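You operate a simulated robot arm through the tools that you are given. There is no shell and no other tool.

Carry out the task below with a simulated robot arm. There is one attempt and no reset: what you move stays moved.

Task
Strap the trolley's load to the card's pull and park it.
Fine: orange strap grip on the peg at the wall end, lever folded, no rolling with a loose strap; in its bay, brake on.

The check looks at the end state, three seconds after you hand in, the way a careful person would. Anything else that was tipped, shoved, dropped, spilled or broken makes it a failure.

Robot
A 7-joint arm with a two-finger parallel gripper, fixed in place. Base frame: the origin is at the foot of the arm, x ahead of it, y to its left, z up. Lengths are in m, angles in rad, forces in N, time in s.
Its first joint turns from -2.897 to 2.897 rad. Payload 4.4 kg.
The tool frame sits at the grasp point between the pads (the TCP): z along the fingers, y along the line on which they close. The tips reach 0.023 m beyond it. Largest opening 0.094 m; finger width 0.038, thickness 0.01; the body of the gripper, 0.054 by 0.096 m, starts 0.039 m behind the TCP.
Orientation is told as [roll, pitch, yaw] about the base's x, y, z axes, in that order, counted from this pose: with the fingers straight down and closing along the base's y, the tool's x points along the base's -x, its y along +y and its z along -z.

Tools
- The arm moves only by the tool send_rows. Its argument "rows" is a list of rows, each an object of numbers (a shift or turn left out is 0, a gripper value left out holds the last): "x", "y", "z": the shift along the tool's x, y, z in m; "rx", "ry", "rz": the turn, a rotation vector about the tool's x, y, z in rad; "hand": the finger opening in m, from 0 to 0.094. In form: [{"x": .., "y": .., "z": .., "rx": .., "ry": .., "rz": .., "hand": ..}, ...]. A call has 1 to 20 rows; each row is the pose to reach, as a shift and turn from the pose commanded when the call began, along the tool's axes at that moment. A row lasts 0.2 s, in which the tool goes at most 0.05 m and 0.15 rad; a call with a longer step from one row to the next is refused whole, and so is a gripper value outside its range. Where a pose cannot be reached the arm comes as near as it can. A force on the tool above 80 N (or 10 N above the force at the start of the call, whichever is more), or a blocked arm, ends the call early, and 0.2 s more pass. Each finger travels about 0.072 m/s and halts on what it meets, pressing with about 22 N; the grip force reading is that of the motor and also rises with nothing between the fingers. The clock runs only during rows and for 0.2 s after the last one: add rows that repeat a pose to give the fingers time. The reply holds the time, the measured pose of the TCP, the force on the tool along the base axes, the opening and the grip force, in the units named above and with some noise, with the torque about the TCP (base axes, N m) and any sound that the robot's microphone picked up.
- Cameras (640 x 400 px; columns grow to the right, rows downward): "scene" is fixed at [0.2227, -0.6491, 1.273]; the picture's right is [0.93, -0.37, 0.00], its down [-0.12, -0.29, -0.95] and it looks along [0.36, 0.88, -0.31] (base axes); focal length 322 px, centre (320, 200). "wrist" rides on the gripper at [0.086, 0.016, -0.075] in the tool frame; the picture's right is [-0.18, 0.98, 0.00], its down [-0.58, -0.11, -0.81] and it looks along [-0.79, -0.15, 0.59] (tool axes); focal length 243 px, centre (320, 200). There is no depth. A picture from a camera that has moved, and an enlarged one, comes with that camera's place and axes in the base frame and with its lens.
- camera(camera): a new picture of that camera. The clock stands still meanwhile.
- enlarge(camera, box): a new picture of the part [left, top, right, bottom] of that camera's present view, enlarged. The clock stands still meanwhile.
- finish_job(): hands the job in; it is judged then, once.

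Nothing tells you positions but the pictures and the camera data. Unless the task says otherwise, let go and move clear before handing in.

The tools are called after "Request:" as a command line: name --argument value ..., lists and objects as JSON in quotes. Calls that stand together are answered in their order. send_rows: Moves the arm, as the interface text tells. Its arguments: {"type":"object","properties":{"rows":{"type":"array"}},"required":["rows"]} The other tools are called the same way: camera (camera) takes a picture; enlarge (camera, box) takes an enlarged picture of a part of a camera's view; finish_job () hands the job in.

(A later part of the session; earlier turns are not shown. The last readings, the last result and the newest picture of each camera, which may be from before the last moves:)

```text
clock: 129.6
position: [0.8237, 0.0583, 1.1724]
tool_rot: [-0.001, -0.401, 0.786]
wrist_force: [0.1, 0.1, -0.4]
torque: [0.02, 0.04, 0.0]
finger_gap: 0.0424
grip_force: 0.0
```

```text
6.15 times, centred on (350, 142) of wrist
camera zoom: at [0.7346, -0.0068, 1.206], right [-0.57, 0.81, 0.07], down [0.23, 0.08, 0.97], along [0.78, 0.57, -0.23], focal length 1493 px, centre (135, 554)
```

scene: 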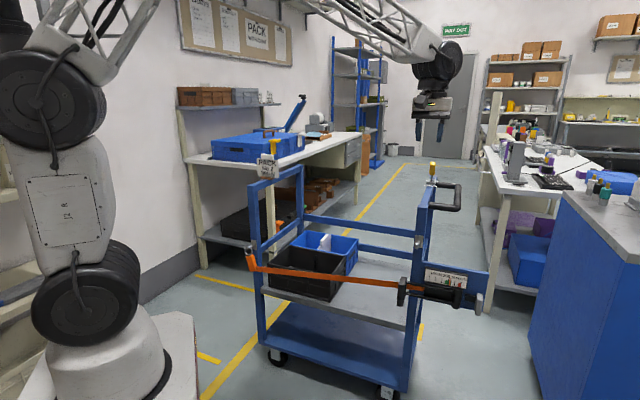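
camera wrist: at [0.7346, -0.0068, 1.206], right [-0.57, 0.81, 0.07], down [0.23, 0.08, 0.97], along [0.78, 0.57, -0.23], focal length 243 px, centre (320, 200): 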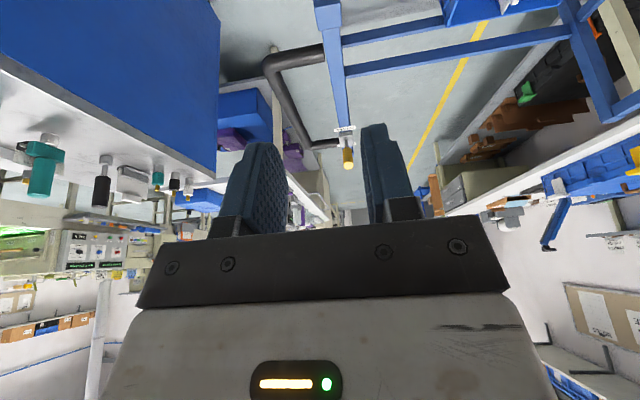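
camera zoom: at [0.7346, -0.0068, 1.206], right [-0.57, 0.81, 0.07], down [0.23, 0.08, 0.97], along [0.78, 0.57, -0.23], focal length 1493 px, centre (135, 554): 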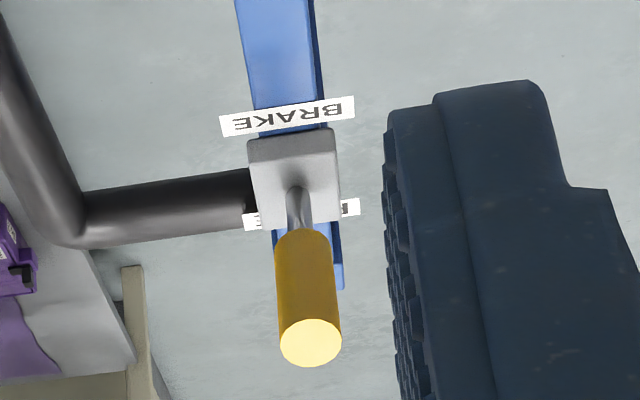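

The brake stick leans toward the BRAKE label, so the brake is on and has to go over to the far side to free the trolley. I'll move closer to measure it and test the reach.

Request:
send_rows --rows '[{"x": -0.037, "z": 0.016}, {"x": -0.074, "z": 0.031}, {"x": -0.11, "z": 0.047}, {"x": -0.147, "z": 0.062}, {"x": -0.184, "z": 0.078}, {"x": -0.184, "z": 0.078}]'

Request:
camera --camera "wrist"

Request:
camera --camera "scene"

```text
clock: 131.0
position: [0.9656, 0.2009, 1.1726]
tool_rot: [0.001, -0.401, 0.785]
wrist_force: [0.7, 0.2, 0.6]
torque: [0.01, 0.01, -0.03]
finger_gap: 0.0414
grip_force: 0.0
```

```text
taken
camera wrist: at [0.8768, 0.135, 1.2059], right [-0.58, 0.81, 0.07], down [0.23, 0.08, 0.97], along [0.78, 0.57, -0.24], focal length 243 px, centre (320, 200)
```

wrist: 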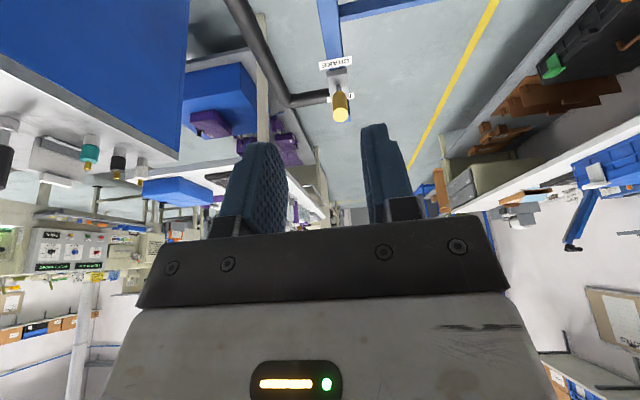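

```text
taken
```

scene: 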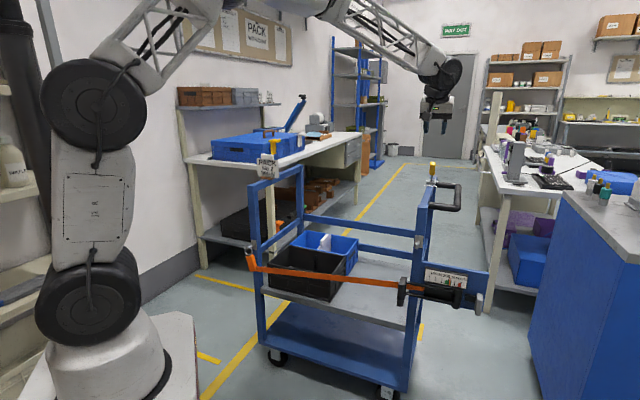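

Request:
enlarge --camera "wrist" --box '[305, 45, 375, 135]'

```text
4.44 times, centred on (340, 90) of wrist
camera zoom: at [0.8768, 0.135, 1.2059], right [-0.58, 0.81, 0.07], down [0.23, 0.08, 0.97], along [0.78, 0.57, -0.24], focal length 1078 px, centre (231, 689)
```

zoom: 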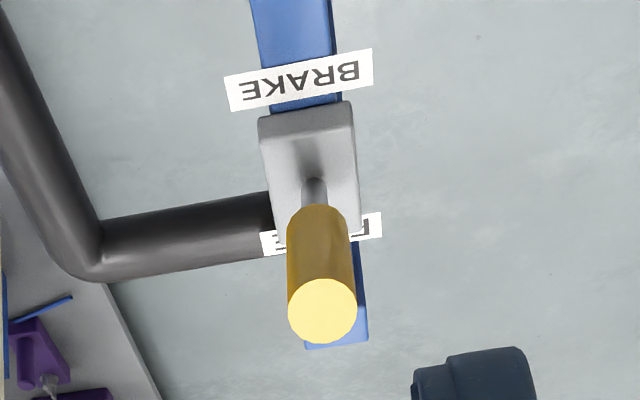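

Request:
send_rows --rows '[{"x": 0.04, "z": -0.017}, {"x": 0.08, "z": -0.034, "rx": 0.04, "rz": 0.09}, {"x": 0.12, "z": -0.051, "rx": 0.08, "rz": 0.18}, {"x": 0.15, "z": -0.064, "rx": 0.115, "rz": 0.27}, {"x": 0.15, "z": -0.064, "rx": 0.15, "rz": 0.354}, {"x": 0.15, "z": -0.064, "rx": 0.15, "rz": 0.354}]'

```text
clock: 132.4
position: [0.8508, 0.0843, 1.1726]
tool_rot: [0.0, -0.401, 0.401]
wrist_force: [-0.7, 0.3, -0.7]
torque: [0.01, -0.01, -0.01]
finger_gap: 0.042
grip_force: 0.0
```

Request:
send_rows --rows '[{"ry": -0.14}, {"ry": -0.28}, {"ry": -0.42}, {"ry": -0.56}, {"ry": -0.7}, {"ry": -0.84}, {"ry": -0.98}, {"ry": -1.05, "hand": 0.05}, {"ry": -1.05, "hand": 0.05}]'

Request:
camera --camera "wrist"

Request:
camera --camera "scene"

```text
clock: 134.4
position: [0.8495, 0.084, 1.1736]
tool_rot: [-0.006, -1.452, 0.408]
wrist_force: [-0.3, 0.6, 0.4]
torque: [0.0, -0.02, -0.01]
finger_gap: 0.0499
grip_force: 0.0
```

```text
taken
camera wrist: at [0.7647, 0.066, 1.0946], right [-0.36, 0.91, 0.18], down [-0.63, -0.39, 0.67], along [0.69, 0.13, 0.72], focal length 243 px, centre (320, 200)
```

wrist: 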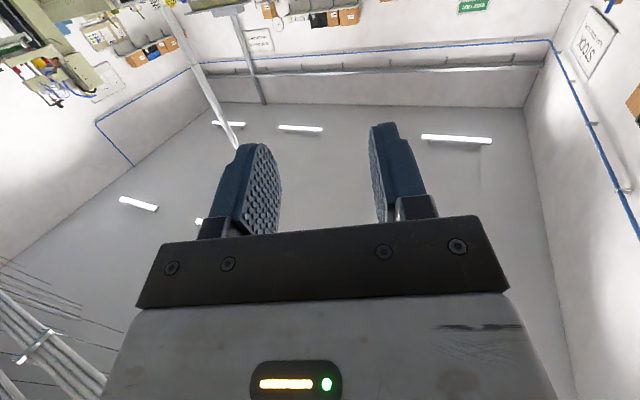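

```text
taken
```

scene: 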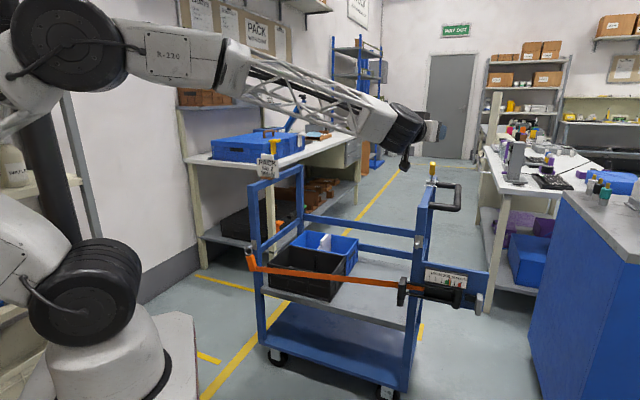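

Request:
send_rows --rows '[{"y": 0.046}, {"y": 0.092}, {"y": 0.1391}, {"y": 0.1391, "x": -0.005, "z": 0.042}, {"y": 0.1391, "x": -0.01, "z": 0.084}, {"y": 0.1391, "x": -0.015, "z": 0.126}, {"y": 0.1391, "x": -0.02, "z": 0.168}, {"y": 0.1391, "x": -0.0248, "z": 0.2074}, {"y": 0.1391, "x": 0.02, "z": 0.2127}, {"y": 0.1391, "x": 0.065, "z": 0.218}, {"y": 0.1391, "x": 0.11, "z": 0.2234}, {"y": 0.1391, "x": 0.1476, "z": 0.228}, {"y": 0.1391, "x": 0.1476, "z": 0.228}]'

Request:
camera --camera "wrist"

Request:
enlarge --camera "scene" --box '[370, 140, 490, 230]'

```text
clock: 137.2
position: [0.9878, 0.2935, 0.9984]
tool_rot: [-0.004, -1.451, 0.402]
wrist_force: [0.3, -0.2, -0.3]
torque: [-0.02, -0.02, -0.03]
finger_gap: 0.05
grip_force: 0.0
```

```text
taken
camera wrist: at [0.9036, 0.2755, 0.9204], right [-0.36, 0.91, 0.18], down [-0.63, -0.39, 0.67], along [0.69, 0.13, 0.72], focal length 243 px, centre (320, 200)
```

wrist: 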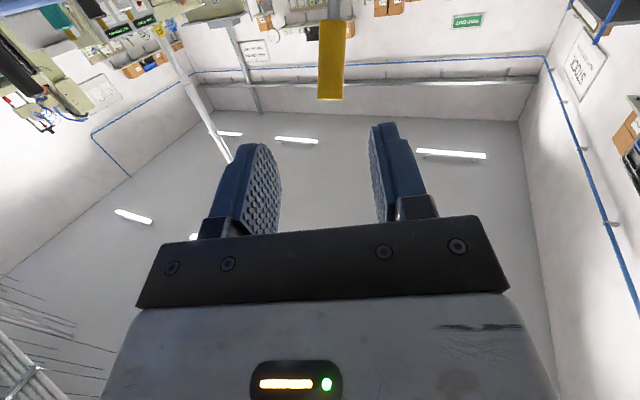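

```text
4.44 times, centred on (430, 185) of scene
camera zoom: at [0.2227, -0.6491, 1.273], right [0.93, -0.37, 0.0], down [-0.12, -0.29, -0.95], along [0.36, 0.88, -0.31], focal length 1432 px, centre (-169, 267)
```

zoom: 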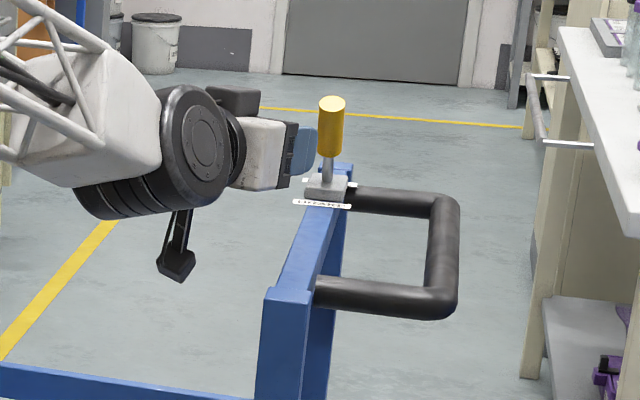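

Request:
send_rows --rows '[{"y": 0.009, "z": 0.02}, {"y": 0.009, "z": 0.045}, {"y": 0.009, "z": 0.07}, {"y": 0.009, "z": 0.085}, {"y": 0.009, "z": 0.085}]'

Request:
camera --camera "wrist"

Request:
enlarge --camera "scene" --box '[390, 150, 470, 210]'

```text
clock: 138.4
position: [1.0617, 0.3345, 0.9886]
tool_rot: [-0.002, -1.449, 0.403]
wrist_force: [1.1, 0.1, 0.1]
torque: [0.04, -0.04, 0.01]
finger_gap: 0.0498
grip_force: 0.1
```

```text
taken
camera wrist: at [0.9772, 0.317, 0.9103], right [-0.36, 0.91, 0.18], down [-0.63, -0.39, 0.67], along [0.69, 0.13, 0.72], focal length 243 px, centre (320, 200)
```

wrist: 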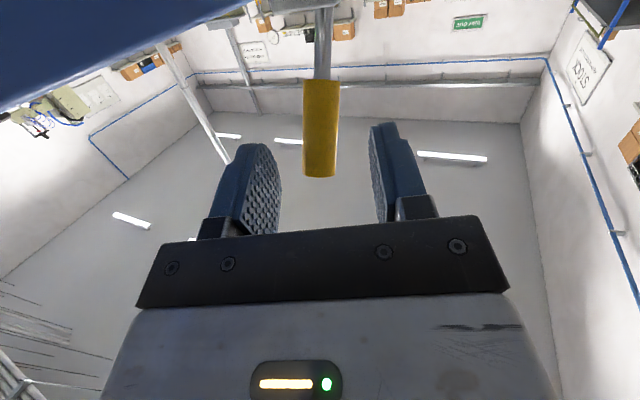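

```text
6.67 times, centred on (430, 180) of scene
camera zoom: at [0.2227, -0.6491, 1.273], right [0.93, -0.37, 0.0], down [-0.12, -0.29, -0.95], along [0.36, 0.88, -0.31], focal length 2148 px, centre (-413, 333)
```

zoom: 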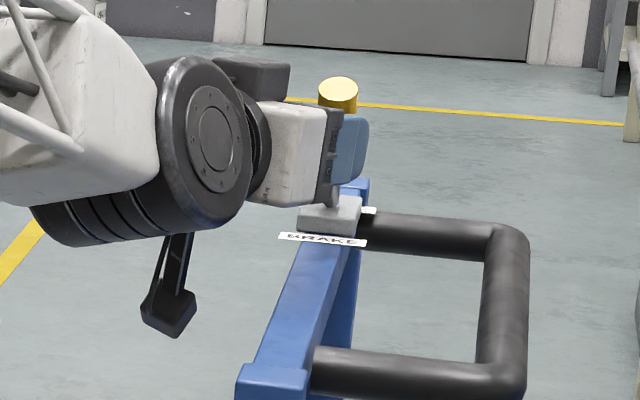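

Request:
send_rows --rows '[{"x": -0.005, "z": 0.02}, {"x": -0.01, "z": 0.035}, {"x": -0.012, "z": 0.045}, {"x": -0.012, "z": 0.045}]'

Request:
camera --camera "wrist"

```text
clock: 139.4
position: [1.104, 0.3536, 0.9939]
tool_rot: [-0.003, -1.45, 0.403]
wrist_force: [0.0, -0.7, -1.2]
torque: [0.02, 0.02, -0.01]
finger_gap: 0.0501
grip_force: 0.1
```

```text
taken
camera wrist: at [1.0199, 0.3355, 0.9167], right [-0.36, 0.91, 0.18], down [-0.63, -0.39, 0.67], along [0.69, 0.13, 0.72], focal length 243 px, centre (320, 200)
```

wrist: 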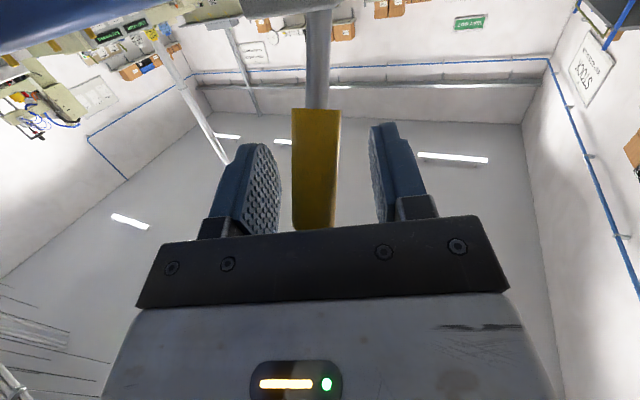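

Request:
send_rows --rows '[{"hand": 0.035}, {"hand": 0.02}, {"hand": 0.01}, {"hand": 0.0}, {"hand": 0.0}]'

Request:
camera --camera "wrist"

```text
clock: 140.6
position: [1.1054, 0.3519, 0.9953]
tool_rot: [0.003, -1.452, 0.397]
wrist_force: [24.0, -28.5, 0.6]
torque: [0.73, 1.02, 0.62]
finger_gap: 0.0271
grip_force: 44.8
```

```text
taken
camera wrist: at [1.0203, 0.3342, 0.9168], right [-0.36, 0.91, 0.18], down [-0.63, -0.38, 0.67], along [0.69, 0.13, 0.72], focal length 243 px, centre (320, 200)
```

wrist: 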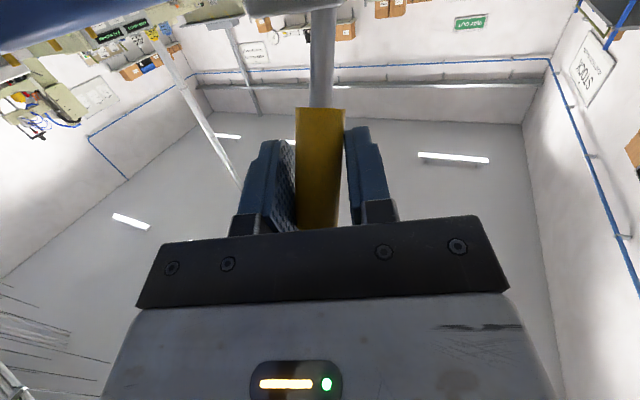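

Request:
send_rows --rows '[{"y": -0.003}, {"x": -0.0056, "y": 0.0027, "z": 0.0133}, {"x": -0.0093, "y": 0.0083, "z": 0.0269}, {"x": -0.0089, "y": 0.014, "z": 0.0409}, {"x": -0.0066, "y": 0.0196, "z": 0.0552}, {"x": -0.0066, "y": 0.0196, "z": 0.0552}]'

Request:
camera --camera "wrist"

Request:
enlarge --camera "scene" --box '[390, 150, 470, 210]'

```text
clock: 142.0
position: [1.1466, 0.3927, 0.9971]
tool_rot: [-0.007, -1.454, 0.412]
wrist_force: [-6.9, -12.6, 21.8]
torque: [-1.73, 0.14, 0.2]
finger_gap: 0.0236
grip_force: 44.7
```

```text
taken
camera wrist: at [1.063, 0.3751, 0.9184], right [-0.36, 0.91, 0.18], down [-0.63, -0.39, 0.67], along [0.68, 0.13, 0.72], focal length 243 px, centre (320, 200)
```

wrist: 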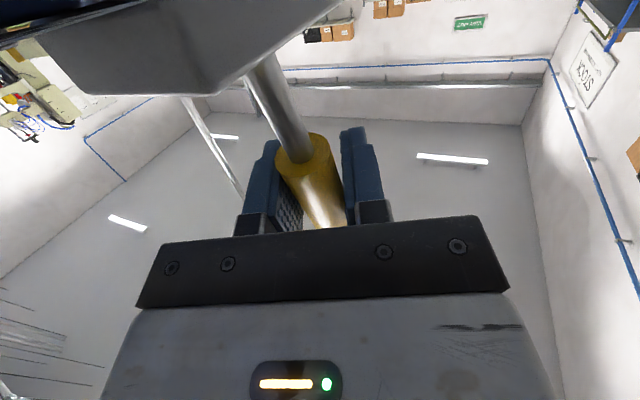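

```text
6.67 times, centred on (430, 180) of scene
camera zoom: at [0.2227, -0.6491, 1.273], right [0.93, -0.37, 0.0], down [-0.12, -0.29, -0.95], along [0.36, 0.88, -0.31], focal length 2148 px, centre (-413, 333)
```

zoom: 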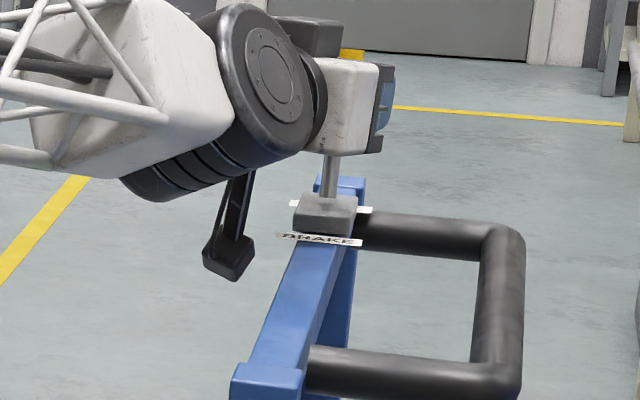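

The stick is now tipped to the far (free) side. I'll release and back off to verify.

Request:
send_rows --rows '[{"hand": 0.035}, {"hand": 0.05}, {"hand": 0.055}, {"hand": 0.055}]'

Request:
camera --camera "wrist"

```text
clock: 143.0
position: [1.1469, 0.3924, 0.995]
tool_rot: [-0.003, -1.45, 0.403]
wrist_force: [0.3, -0.4, -0.2]
torque: [-0.01, 0.02, -0.01]
finger_gap: 0.0553
grip_force: 0.0
```

```text
taken
camera wrist: at [1.0629, 0.3747, 0.9165], right [-0.36, 0.91, 0.18], down [-0.63, -0.39, 0.67], along [0.69, 0.13, 0.72], focal length 243 px, centre (320, 200)
```

wrist: 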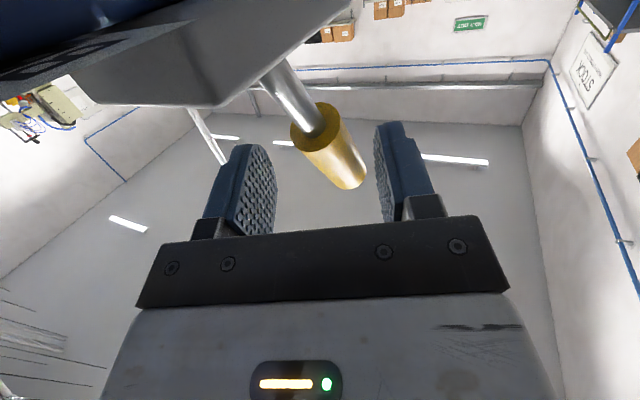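

Request:
send_rows --rows '[{"z": -0.03, "x": -0.003}, {"z": -0.06, "x": -0.006}, {"z": -0.09, "x": -0.015}, {"z": -0.12, "x": -0.04}, {"z": -0.13, "x": -0.08}, {"z": -0.13, "x": -0.12}, {"z": -0.13, "x": -0.16}, {"z": -0.13, "x": -0.16}]'

Request:
camera --camera "scene"

Request:
enlarge --camera "scene" --box '[400, 150, 480, 250]'

Request:
enlarge --camera "scene" --box '[395, 230, 495, 310]'

Request:
enlarge --camera "scene" --box '[235, 225, 305, 290]'

```text
clock: 144.8
position: [1.0459, 0.3495, 1.1707]
tool_rot: [-0.003, -1.45, 0.401]
wrist_force: [-0.8, -0.1, -0.4]
torque: [0.04, -0.01, -0.06]
finger_gap: 0.055
grip_force: 0.1
```

```text
taken
```

scene: 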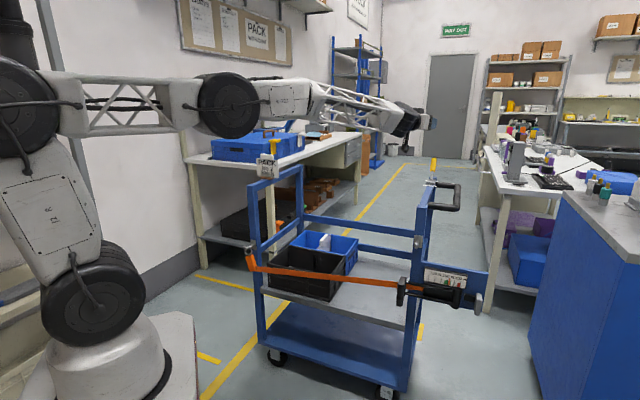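

```text
4.00 times, centred on (440, 200) of scene
camera zoom: at [0.2227, -0.6491, 1.273], right [0.93, -0.37, 0.0], down [-0.12, -0.29, -0.95], along [0.36, 0.88, -0.31], focal length 1289 px, centre (-160, 200)
```

zoom: 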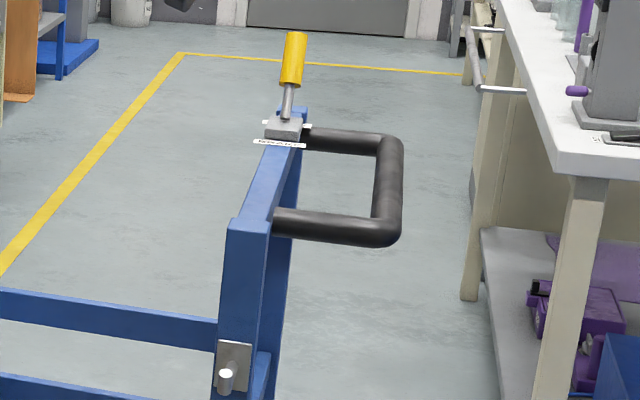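

```text
5.00 times, centred on (445, 270) of scene
camera zoom: at [0.2227, -0.6491, 1.273], right [0.93, -0.37, 0.0], down [-0.12, -0.29, -0.95], along [0.36, 0.88, -0.31], focal length 1611 px, centre (-305, -150)
```

zoom: 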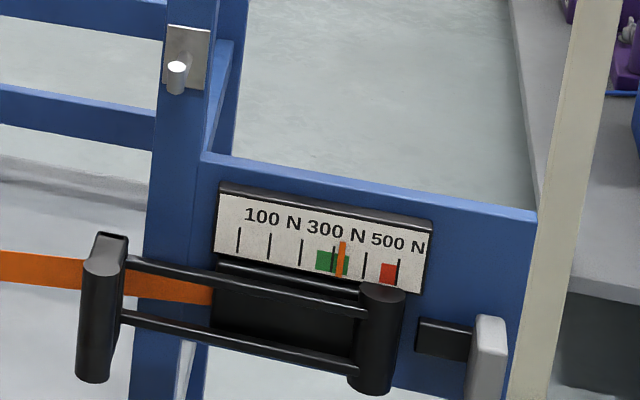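

```text
6.15 times, centred on (270, 258) of scene
camera zoom: at [0.2227, -0.6491, 1.273], right [0.93, -0.37, 0.0], down [-0.12, -0.29, -0.95], along [0.36, 0.88, -0.31], focal length 1983 px, centre (628, -154)
```

zoom: 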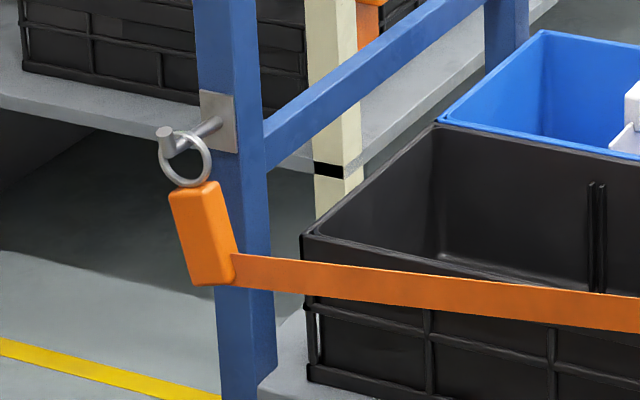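

The brake is free, the gauge still reads 325 N, and the strap and lever are unchanged. Next I'll grip the top rail at the trolley's push end so I can push it straight toward the wall.

Request:
send_rows --rows '[{"z": -0.04}, {"z": -0.08}, {"z": -0.12}, {"z": -0.16}, {"z": -0.2}, {"z": -0.24}, {"z": -0.24, "ry": 0.13}, {"z": -0.24, "ry": 0.26}, {"z": -0.24, "ry": 0.4}, {"z": -0.24, "ry": 0.54}, {"z": -0.24, "ry": 0.68}, {"z": -0.24, "ry": 0.82}, {"z": -0.24, "ry": 0.96}, {"z": -0.24, "ry": 1.1}, {"z": -0.24, "ry": 1.1}]'

```text
clock: 148.0
position: [0.8267, 0.2563, 1.1978]
tool_rot: [0.0, -0.348, 0.401]
wrist_force: [0.2, -0.3, 0.3]
torque: [0.0, 0.03, 0.03]
finger_gap: 0.0553
grip_force: 0.1
out of reach, approached as far as the arm can: row 10
```

Request:
send_rows --rows '[{"rx": -0.04, "rz": -0.11, "x": -0.02, "y": -0.02}, {"rx": -0.08, "rz": -0.22, "x": -0.045, "y": -0.045, "z": 0.01}, {"rx": -0.115, "rz": -0.31, "x": -0.07, "y": -0.07, "z": 0.02}, {"rx": -0.131, "rz": -0.361, "x": -0.0918, "y": -0.0972, "z": 0.0333}, {"rx": -0.131, "rz": -0.361, "x": -0.075, "y": -0.0972, "z": 0.08}, {"rx": -0.131, "rz": -0.361, "x": -0.06, "y": -0.0972, "z": 0.125}, {"rx": -0.131, "rz": -0.361, "x": -0.0414, "y": -0.0972, "z": 0.1722}, {"rx": -0.131, "rz": -0.361, "x": -0.0414, "y": -0.0972, "z": 0.1722}]'

Request:
camera --camera "wrist"

Request:
enlarge --camera "scene" --box '[370, 140, 490, 240]'

```text
refused: row 7 steps farther than a row can; nothing moved
```

```text
taken
camera wrist: at [0.7221, 0.2302, 1.2372], right [-0.22, 0.97, 0.06], down [0.29, 0.01, 0.96], along [0.93, 0.23, -0.28], focal length 243 px, centre (320, 200)
```

wrist: 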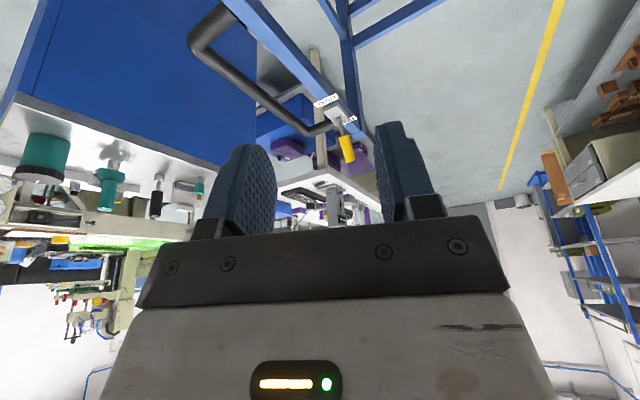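

```text
4.00 times, centred on (430, 190) of scene
camera zoom: at [0.2227, -0.6491, 1.273], right [0.93, -0.37, 0.0], down [-0.12, -0.29, -0.95], along [0.36, 0.88, -0.31], focal length 1289 px, centre (-120, 240)
```

zoom: 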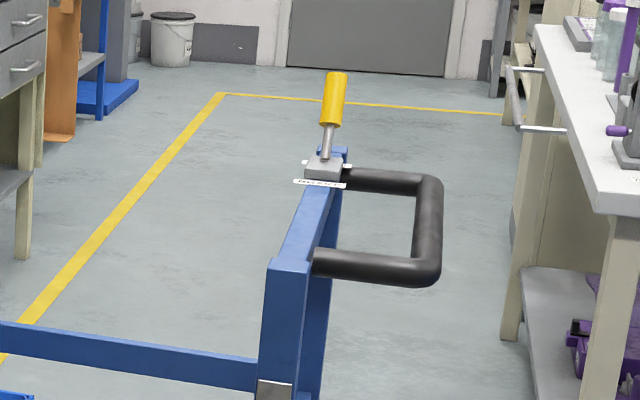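

Now I'll send the same move with a smaller last step.

Request:
send_rows --rows '[{"rx": -0.04, "rz": -0.11, "x": -0.02, "y": -0.02}, {"rx": -0.08, "rz": -0.22, "x": -0.045, "y": -0.045, "z": 0.01}, {"rx": -0.115, "rz": -0.31, "x": -0.07, "y": -0.07, "z": 0.02}, {"rx": -0.131, "rz": -0.361, "x": -0.0918, "y": -0.0972, "z": 0.0333}, {"rx": -0.131, "rz": -0.361, "x": -0.078, "y": -0.0972, "z": 0.07}, {"rx": -0.131, "rz": -0.361, "x": -0.066, "y": -0.0972, "z": 0.105}, {"rx": -0.131, "rz": -0.361, "x": -0.053, "y": -0.0972, "z": 0.14}, {"rx": -0.131, "rz": -0.361, "x": -0.0414, "y": -0.0972, "z": 0.1722}, {"rx": -0.131, "rz": -0.361, "x": -0.0414, "y": -0.0972, "z": 0.1722}]'

Request:
camera --camera "wrist"

Request:
enlarge --camera "scene" --box '[370, 140, 490, 240]'

```text
clock: 150.0
position: [0.956, 0.2049, 1.0529]
tool_rot: [-0.003, -0.351, 0.784]
wrist_force: [-0.4, -0.5, 1.0]
torque: [0.0, -0.01, 0.0]
finger_gap: 0.055
grip_force: 0.0
```

```text
taken
camera wrist: at [0.8674, 0.141, 1.0898], right [-0.57, 0.82, 0.06], down [0.27, 0.11, 0.96], along [0.78, 0.56, -0.28], focal length 243 px, centre (320, 200)
```

wrist: 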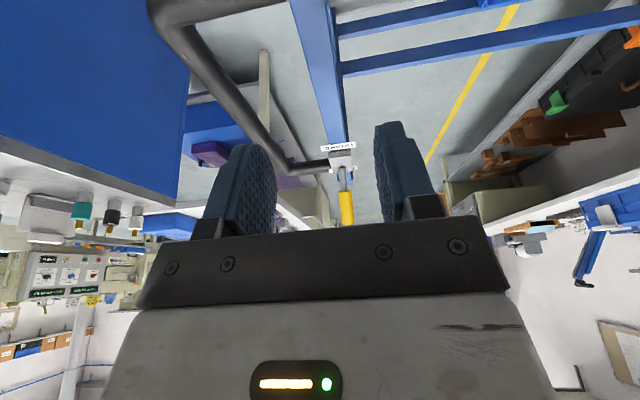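

```text
4.00 times, centred on (430, 190) of scene
camera zoom: at [0.2227, -0.6491, 1.273], right [0.93, -0.37, 0.0], down [-0.12, -0.29, -0.95], along [0.36, 0.88, -0.31], focal length 1289 px, centre (-120, 240)
```

zoom: 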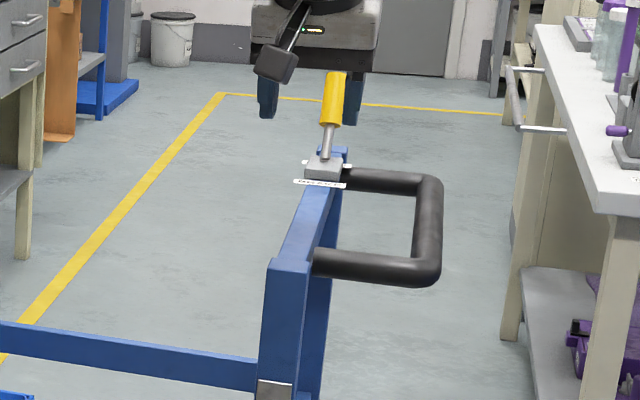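

Request:
send_rows --rows '[{"x": 0.012, "y": 0.002, "z": 0.033}, {"x": 0.024, "y": 0.002, "z": 0.066}, {"x": 0.034, "y": 0.002, "z": 0.093}, {"x": 0.04, "y": 0.002, "z": 0.11}, {"x": 0.044, "y": 0.002, "z": 0.12}, {"x": 0.044, "y": 0.002, "z": 0.12}]'

Request:
camera --camera "wrist"

Request:
enlarge --camera "scene" --box '[370, 140, 490, 240]'

```text
clock: 151.1
position: [0.9567, 0.2058, 0.9441]
tool_rot: [-0.008, -0.362, 0.786]
wrist_force: [-9.1, -6.2, 12.4]
torque: [-0.5, 0.05, -0.4]
finger_gap: 0.0542
grip_force: 0.0
stopped in row 5: the force on the tool passed its limit at 97 N (the readings are from after the stop); the commanded pose is now the measured one
```

```text
taken
camera wrist: at [0.8683, 0.1416, 0.9813], right [-0.57, 0.82, 0.06], down [0.26, 0.11, 0.96], along [0.78, 0.56, -0.27], focal length 243 px, centre (320, 200)
```

wrist: 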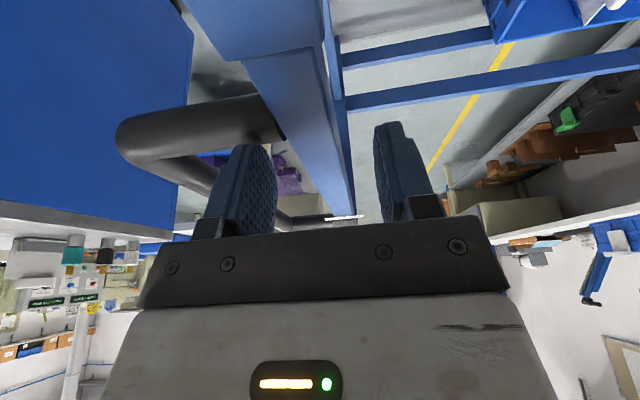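

```text
4.00 times, centred on (430, 190) of scene
camera zoom: at [0.2227, -0.6491, 1.273], right [0.93, -0.37, 0.0], down [-0.12, -0.29, -0.95], along [0.36, 0.88, -0.31], focal length 1289 px, centre (-120, 240)
```

zoom: 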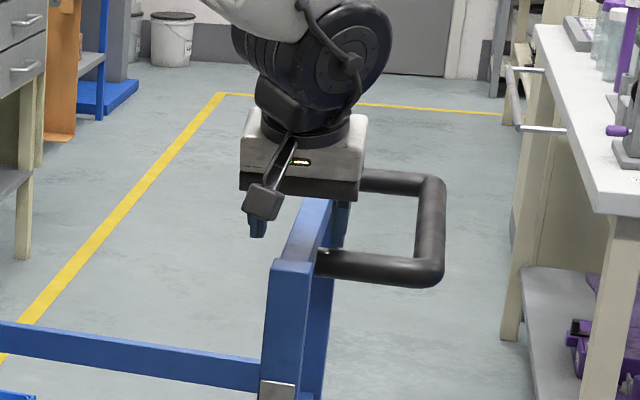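

Request:
send_rows --rows '[{"x": -0.0106, "z": -0.0281}, {"x": -0.025, "z": -0.023}, {"x": -0.0406, "z": -0.0168, "y": 0.001}, {"x": -0.0406, "z": -0.0168, "y": 0.001}]'

Request:
camera --camera "wrist"

```text
clock: 152.1
position: [0.9787, 0.2285, 0.973]
tool_rot: [-0.006, -0.359, 0.785]
wrist_force: [-0.4, 0.7, 1.3]
torque: [-0.04, 0.01, 0.01]
finger_gap: 0.0552
grip_force: 0.1
```

```text
taken
camera wrist: at [0.8903, 0.1653, 1.0106], right [-0.57, 0.82, 0.06], down [0.26, 0.11, 0.96], along [0.78, 0.56, -0.27], focal length 243 px, centre (320, 200)
```

wrist: 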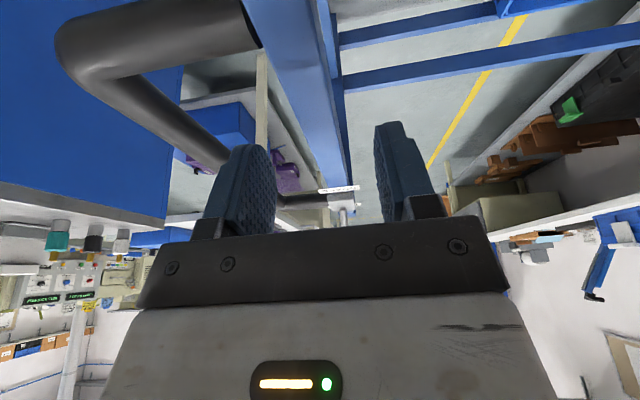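

Request:
send_rows --rows '[{"x": 0.007, "z": 0.0187}, {"x": 0.0124, "z": 0.0327}, {"x": 0.0152, "z": 0.0402}, {"x": 0.0152, "z": 0.0402}]'

Request:
camera --camera "wrist"

```text
clock: 153.1
position: [0.9793, 0.2284, 0.929]
tool_rot: [-0.008, -0.359, 0.785]
wrist_force: [0.5, -0.2, 0.3]
torque: [0.01, 0.04, 0.01]
finger_gap: 0.0548
grip_force: 0.0
```

```text
taken
camera wrist: at [0.8907, 0.165, 0.9672], right [-0.57, 0.82, 0.06], down [0.26, 0.11, 0.96], along [0.78, 0.56, -0.27], focal length 243 px, centre (320, 200)
```

wrist: 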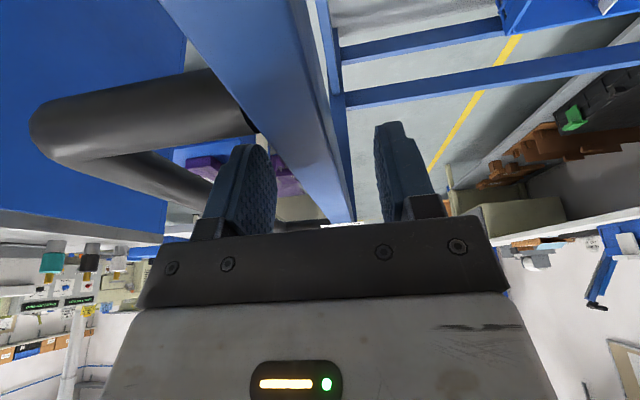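

Request:
send_rows --rows '[{"x": 0.003, "z": 0.0085}, {"x": 0.003, "z": 0.0085, "hand": 0.04}, {"x": 0.003, "z": 0.0085, "hand": 0.025}, {"x": 0.003, "z": 0.0085, "hand": 0.0}, {"x": 0.003, "z": 0.0085, "hand": 0.0}]'

Request:
enlarge --camera "scene" --box '[370, 140, 490, 240]'

```text
clock: 154.3
position: [0.9785, 0.2283, 0.92]
tool_rot: [-0.007, -0.361, 0.785]
wrist_force: [-6.0, -1.1, 5.1]
torque: [-0.01, 1.34, 0.95]
finger_gap: 0.0241
grip_force: 44.8
```

```text
4.00 times, centred on (430, 190) of scene
camera zoom: at [0.2227, -0.6491, 1.273], right [0.93, -0.37, 0.0], down [-0.12, -0.29, -0.95], along [0.36, 0.88, -0.31], focal length 1289 px, centre (-120, 240)
```

zoom: 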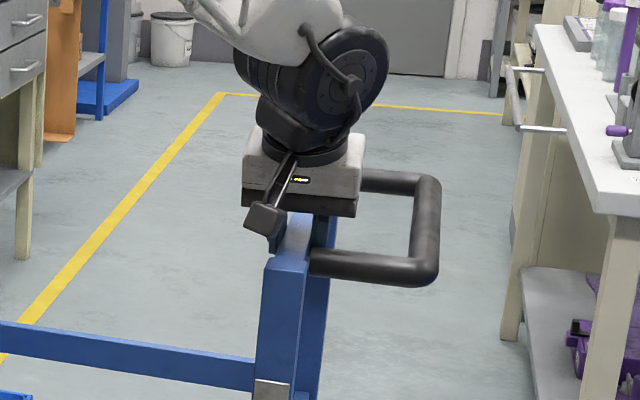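

I have the rail firmly. I'll start a slow straight push toward the wall.

Request:
send_rows --rows '[{"y": 0.01}, {"y": 0.025}, {"y": 0.045}, {"y": 0.065}, {"y": 0.085}, {"y": 0.1}, {"y": 0.1}]'

Request:
camera --camera "scene"

Request:
camera --camera "wrist"

```text
clock: 155.9
position: [0.908, 0.3013, 0.9218]
tool_rot: [-0.007, -0.361, 0.785]
wrist_force: [-21.2, -16.8, 20.4]
torque: [-0.15, 1.28, 0.96]
finger_gap: 0.0241
grip_force: 45.1
```

```text
taken
```

scene: 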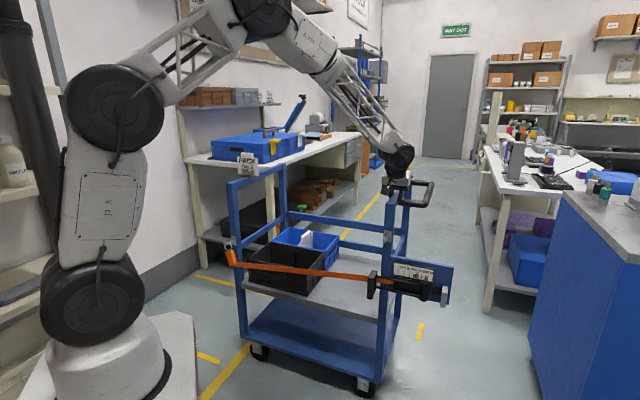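

```text
taken
camera wrist: at [0.8194, 0.2369, 0.9578], right [-0.57, 0.82, 0.06], down [0.26, 0.11, 0.96], along [0.78, 0.56, -0.27], focal length 243 px, centre (320, 200)
```

wrist: 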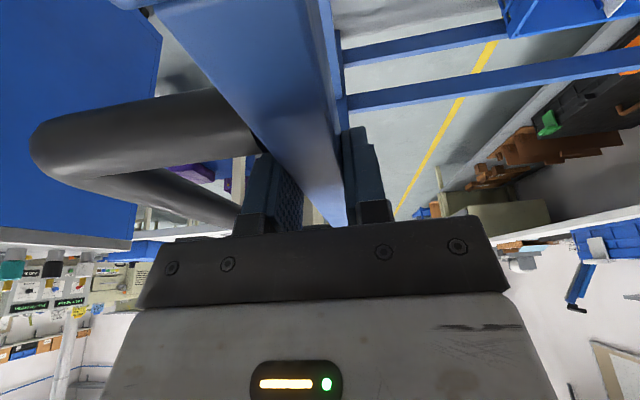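

The trolley rolls straight. I'll continue, with a tiny sideways correction to ease the side load.

Request:
send_rows --rows '[{"y": 0.01, "x": 0.0015, "z": 0.0005}, {"y": 0.03, "x": 0.0015, "z": 0.0005}, {"y": 0.055, "x": 0.0015, "z": 0.0005}, {"y": 0.08, "x": 0.0015, "z": 0.0005}, {"y": 0.105, "x": 0.0015, "z": 0.0005}, {"y": 0.13, "x": 0.0015, "z": 0.0005}, {"y": 0.155, "x": 0.0015, "z": 0.0005}, {"y": 0.18, "x": 0.0015, "z": 0.0005}, {"y": 0.205, "x": 0.0015, "z": 0.0005}, {"y": 0.225, "x": 0.0015, "z": 0.0005}, {"y": 0.24, "x": 0.0015, "z": 0.0005}, {"y": 0.25, "x": 0.0015, "z": 0.0005}, {"y": 0.25, "x": 0.0015, "z": 0.0005}]'

Request:
camera --camera "scene"

```text
clock: 158.7
position: [0.7303, 0.4756, 0.9173]
tool_rot: [-0.008, -0.36, 0.786]
wrist_force: [-0.4, 6.0, 31.3]
torque: [0.58, 1.05, 0.9]
finger_gap: 0.0242
grip_force: 45.1
```

```text
taken
```

scene: 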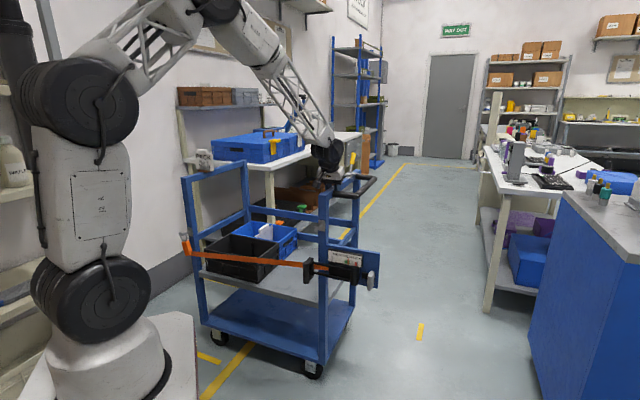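

Request:
send_rows --rows '[{"y": 0.01, "x": -0.0007, "z": -0.0019}, {"y": 0.03, "x": -0.0007, "z": -0.0019}, {"y": 0.055, "x": -0.0007, "z": -0.0019}, {"y": 0.08, "x": -0.0007, "z": -0.0019}, {"y": 0.105, "x": -0.0007, "z": -0.0019}, {"y": 0.13, "x": -0.0007, "z": -0.0019}, {"y": 0.155, "x": -0.0007, "z": -0.0019}, {"y": 0.18, "x": -0.0007, "z": -0.0019}, {"y": 0.205, "x": -0.0007, "z": -0.0019}, {"y": 0.225, "x": -0.0007, "z": -0.0019}, {"y": 0.24, "x": -0.0007, "z": -0.0019}, {"y": 0.25, "x": -0.0007, "z": -0.0019}, {"y": 0.25, "x": -0.0007, "z": -0.0019}]'

Request:
camera --camera "scene"

Request:
camera --camera "wrist"

```text
clock: 161.5
position: [0.5538, 0.6537, 0.9167]
tool_rot: [-0.007, -0.36, 0.785]
wrist_force: [-28.8, -23.2, 9.0]
torque: [0.38, 1.16, 0.91]
finger_gap: 0.024
grip_force: 44.3
```

```text
taken
```

scene: 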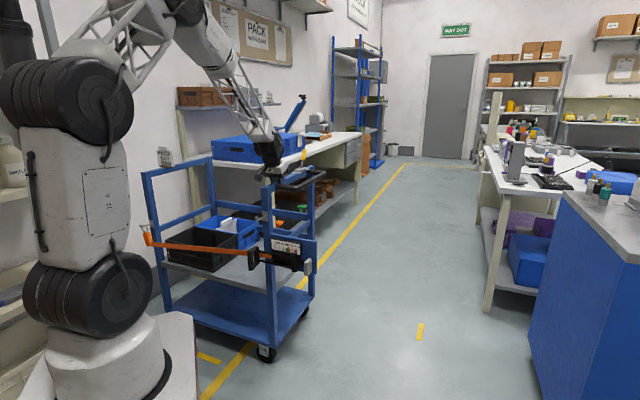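

```text
taken
camera wrist: at [0.4654, 0.5905, 0.9549], right [-0.57, 0.82, 0.06], down [0.26, 0.11, 0.96], along [0.78, 0.56, -0.27], focal length 243 px, centre (320, 200)
```

wrist: 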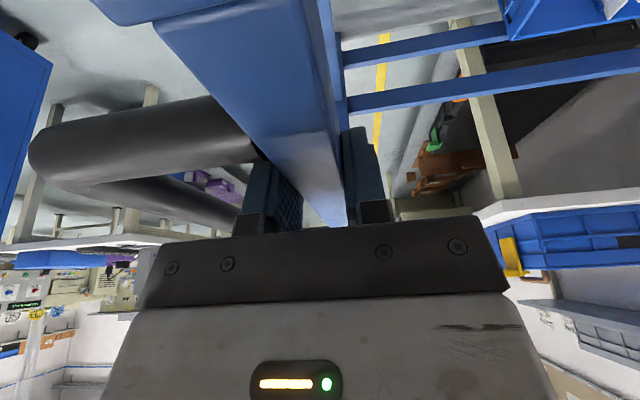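

Request:
send_rows --rows '[{"y": 0.01, "x": 0.0012, "z": 0.0}, {"y": 0.03, "x": 0.0012}, {"y": 0.055, "x": 0.0012}, {"y": 0.08, "x": 0.0012}, {"y": 0.105, "x": 0.0012}, {"y": 0.13, "x": 0.0012}, {"y": 0.155, "x": 0.0012}, {"y": 0.175, "x": 0.0012}, {"y": 0.19, "x": 0.0012}, {"y": 0.2, "x": 0.0012}, {"y": 0.2, "x": 0.0012}]'

Request:
camera --camera "scene"

Request:
camera --camera "wrist"

```text
clock: 163.9
position: [0.4137, 0.7962, 0.9176]
tool_rot: [-0.007, -0.362, 0.786]
wrist_force: [4.8, 9.2, 26.4]
torque: [1.14, 0.46, 1.01]
finger_gap: 0.0243
grip_force: 45.2
```

```text
taken
```

scene: 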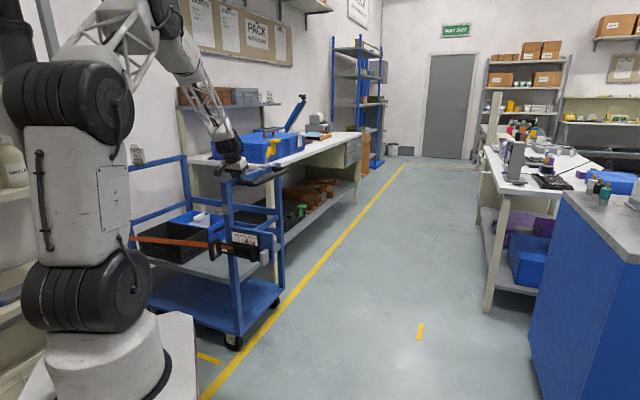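

```text
taken
camera wrist: at [0.3244, 0.7313, 0.9544], right [-0.57, 0.82, 0.06], down [0.26, 0.11, 0.96], along [0.78, 0.56, -0.27], focal length 243 px, centre (320, 200)
```

wrist: 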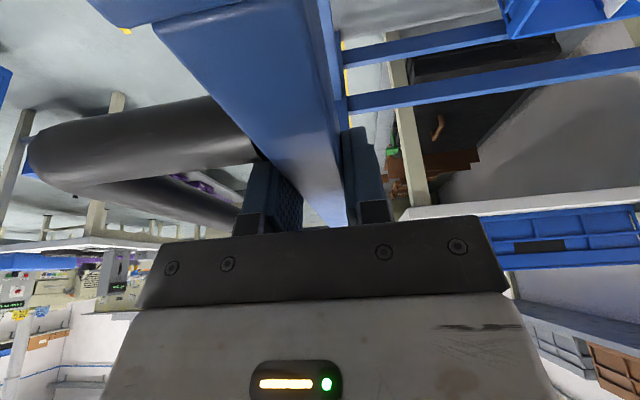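

Request:
send_rows --rows '[{"y": 0.008}, {"y": 0.024}, {"y": 0.042}, {"y": 0.057}, {"y": 0.067}, {"y": 0.067}, {"y": 0.067}]'

Request:
camera --camera "scene"

Request:
camera --camera "wrist"

```text
clock: 165.5
position: [0.366, 0.8415, 0.916]
tool_rot: [-0.007, -0.361, 0.786]
wrist_force: [7.2, 11.7, 38.6]
torque: [0.58, 0.92, 1.41]
finger_gap: 0.024
grip_force: 45.3
```

```text
taken
```

scene: 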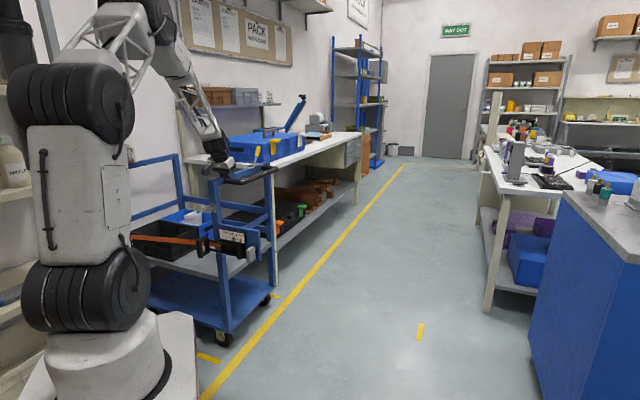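

```text
taken
camera wrist: at [0.2774, 0.778, 0.9532], right [-0.57, 0.82, 0.06], down [0.26, 0.11, 0.96], along [0.78, 0.56, -0.27], focal length 243 px, centre (320, 200)
```

wrist: 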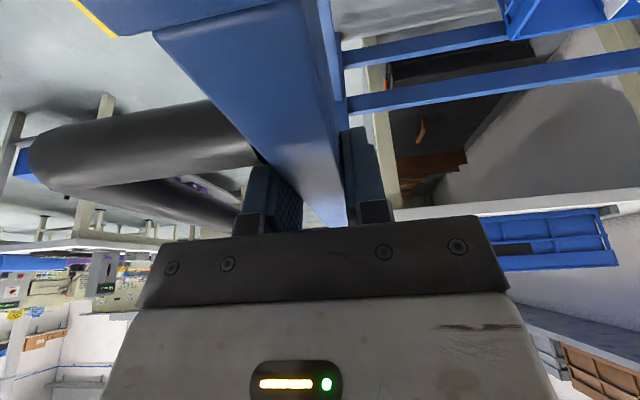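

Request:
enlarge --camera "scene" --box '[120, 240, 320, 400]'

Request:
enlarge --camera "scene" --box '[110, 130, 300, 270]'

```text
2.50 times, centred on (220, 320) of scene
camera zoom: at [0.2227, -0.6491, 1.273], right [0.93, -0.37, 0.0], down [-0.12, -0.29, -0.95], along [0.36, 0.88, -0.31], focal length 806 px, centre (570, -100)
```

zoom: 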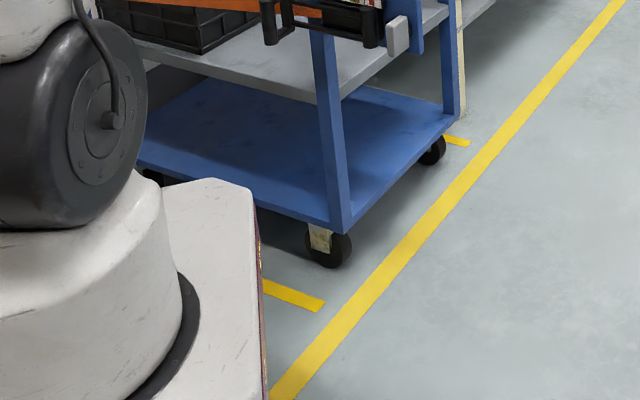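

```text
2.86 times, centred on (205, 200) of scene
camera zoom: at [0.2227, -0.6491, 1.273], right [0.93, -0.37, 0.0], down [-0.12, -0.29, -0.95], along [0.36, 0.88, -0.31], focal length 921 px, centre (649, 200)
```

zoom: 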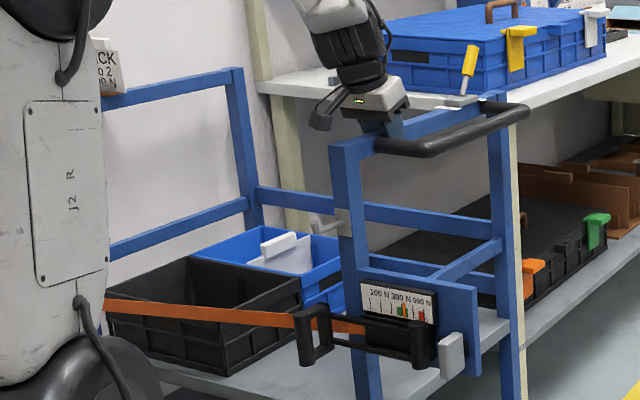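

The wheels are inside the bay lines. I'll ease it about 4 cm further in so it's centred along the marks.

Request:
send_rows --rows '[{"y": 0.006, "x": -0.0007, "z": -0.0019}, {"y": 0.018, "x": -0.0007, "z": -0.0019}, {"y": 0.032, "x": -0.0007, "z": -0.0019}, {"y": 0.042, "x": -0.0007, "z": -0.0019}, {"y": 0.045, "x": -0.0007, "z": -0.0019}, {"y": 0.045, "x": -0.0007, "z": -0.0019}, {"y": 0.045, "x": -0.0007, "z": -0.0019}]'

Request:
enlarge --camera "scene" --box '[120, 240, 320, 400]'

Request:
enlarge --camera "scene" --box '[110, 130, 300, 270]'

```text
clock: 166.4
position: [0.3462, 0.8613, 0.915]
tool_rot: [-0.012, -0.355, 0.783]
wrist_force: [10.5, -28.6, 12.2]
torque: [-0.23, 1.06, 1.89]
finger_gap: 0.0243
grip_force: 44.9
stopped in row 4: the force on the tool passed its limit at 100 N (the readings are from after the stop); the commanded pose is now the measured one
```

```text
2.50 times, centred on (220, 320) of scene
camera zoom: at [0.2227, -0.6491, 1.273], right [0.93, -0.37, 0.0], down [-0.12, -0.29, -0.95], along [0.36, 0.88, -0.31], focal length 806 px, centre (570, -100)
```

zoom: 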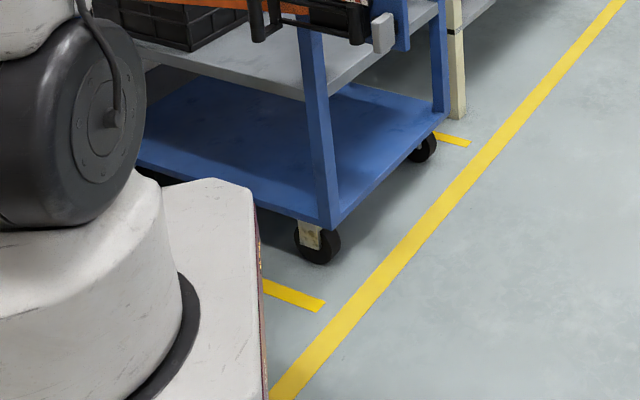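

```text
2.86 times, centred on (205, 200) of scene
camera zoom: at [0.2227, -0.6491, 1.273], right [0.93, -0.37, 0.0], down [-0.12, -0.29, -0.95], along [0.36, 0.88, -0.31], focal length 921 px, centre (649, 200)
```

zoom: 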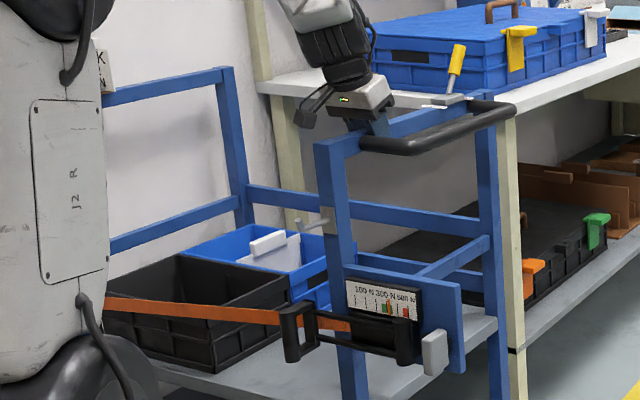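

It met firm resistance after 2.8 cm, probably the end of its travel. I'll ease off a few millimetres to relieve the force and check what is behind the trolley.

Request:
send_rows --rows '[{"y": -0.003}, {"y": -0.006}, {"y": -0.006}]'

Request:
camera --camera "scene"

Request:
camera --camera "wrist"

```text
clock: 167.2
position: [0.3494, 0.8593, 0.915]
tool_rot: [-0.012, -0.356, 0.785]
wrist_force: [-10.6, -4.8, 8.4]
torque: [1.47, 0.25, 1.7]
finger_gap: 0.0243
grip_force: 44.8
```

```text
taken
```

scene: 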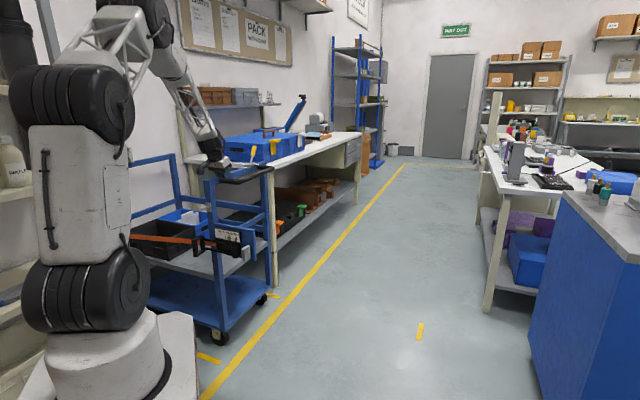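

```text
taken
camera wrist: at [0.2597, 0.7962, 0.9536], right [-0.57, 0.82, 0.05], down [0.26, 0.12, 0.96], along [0.78, 0.56, -0.28], focal length 243 px, centre (320, 200)
```

wrist: 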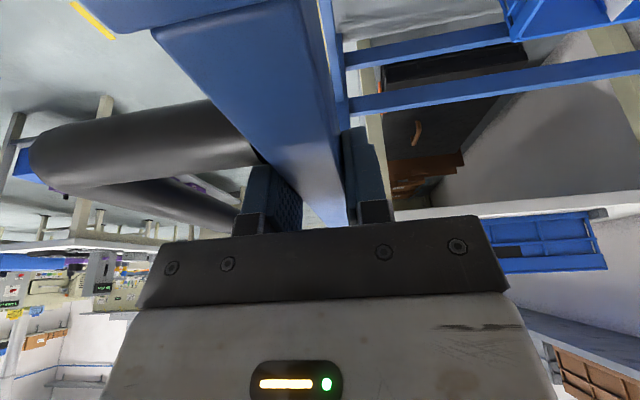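

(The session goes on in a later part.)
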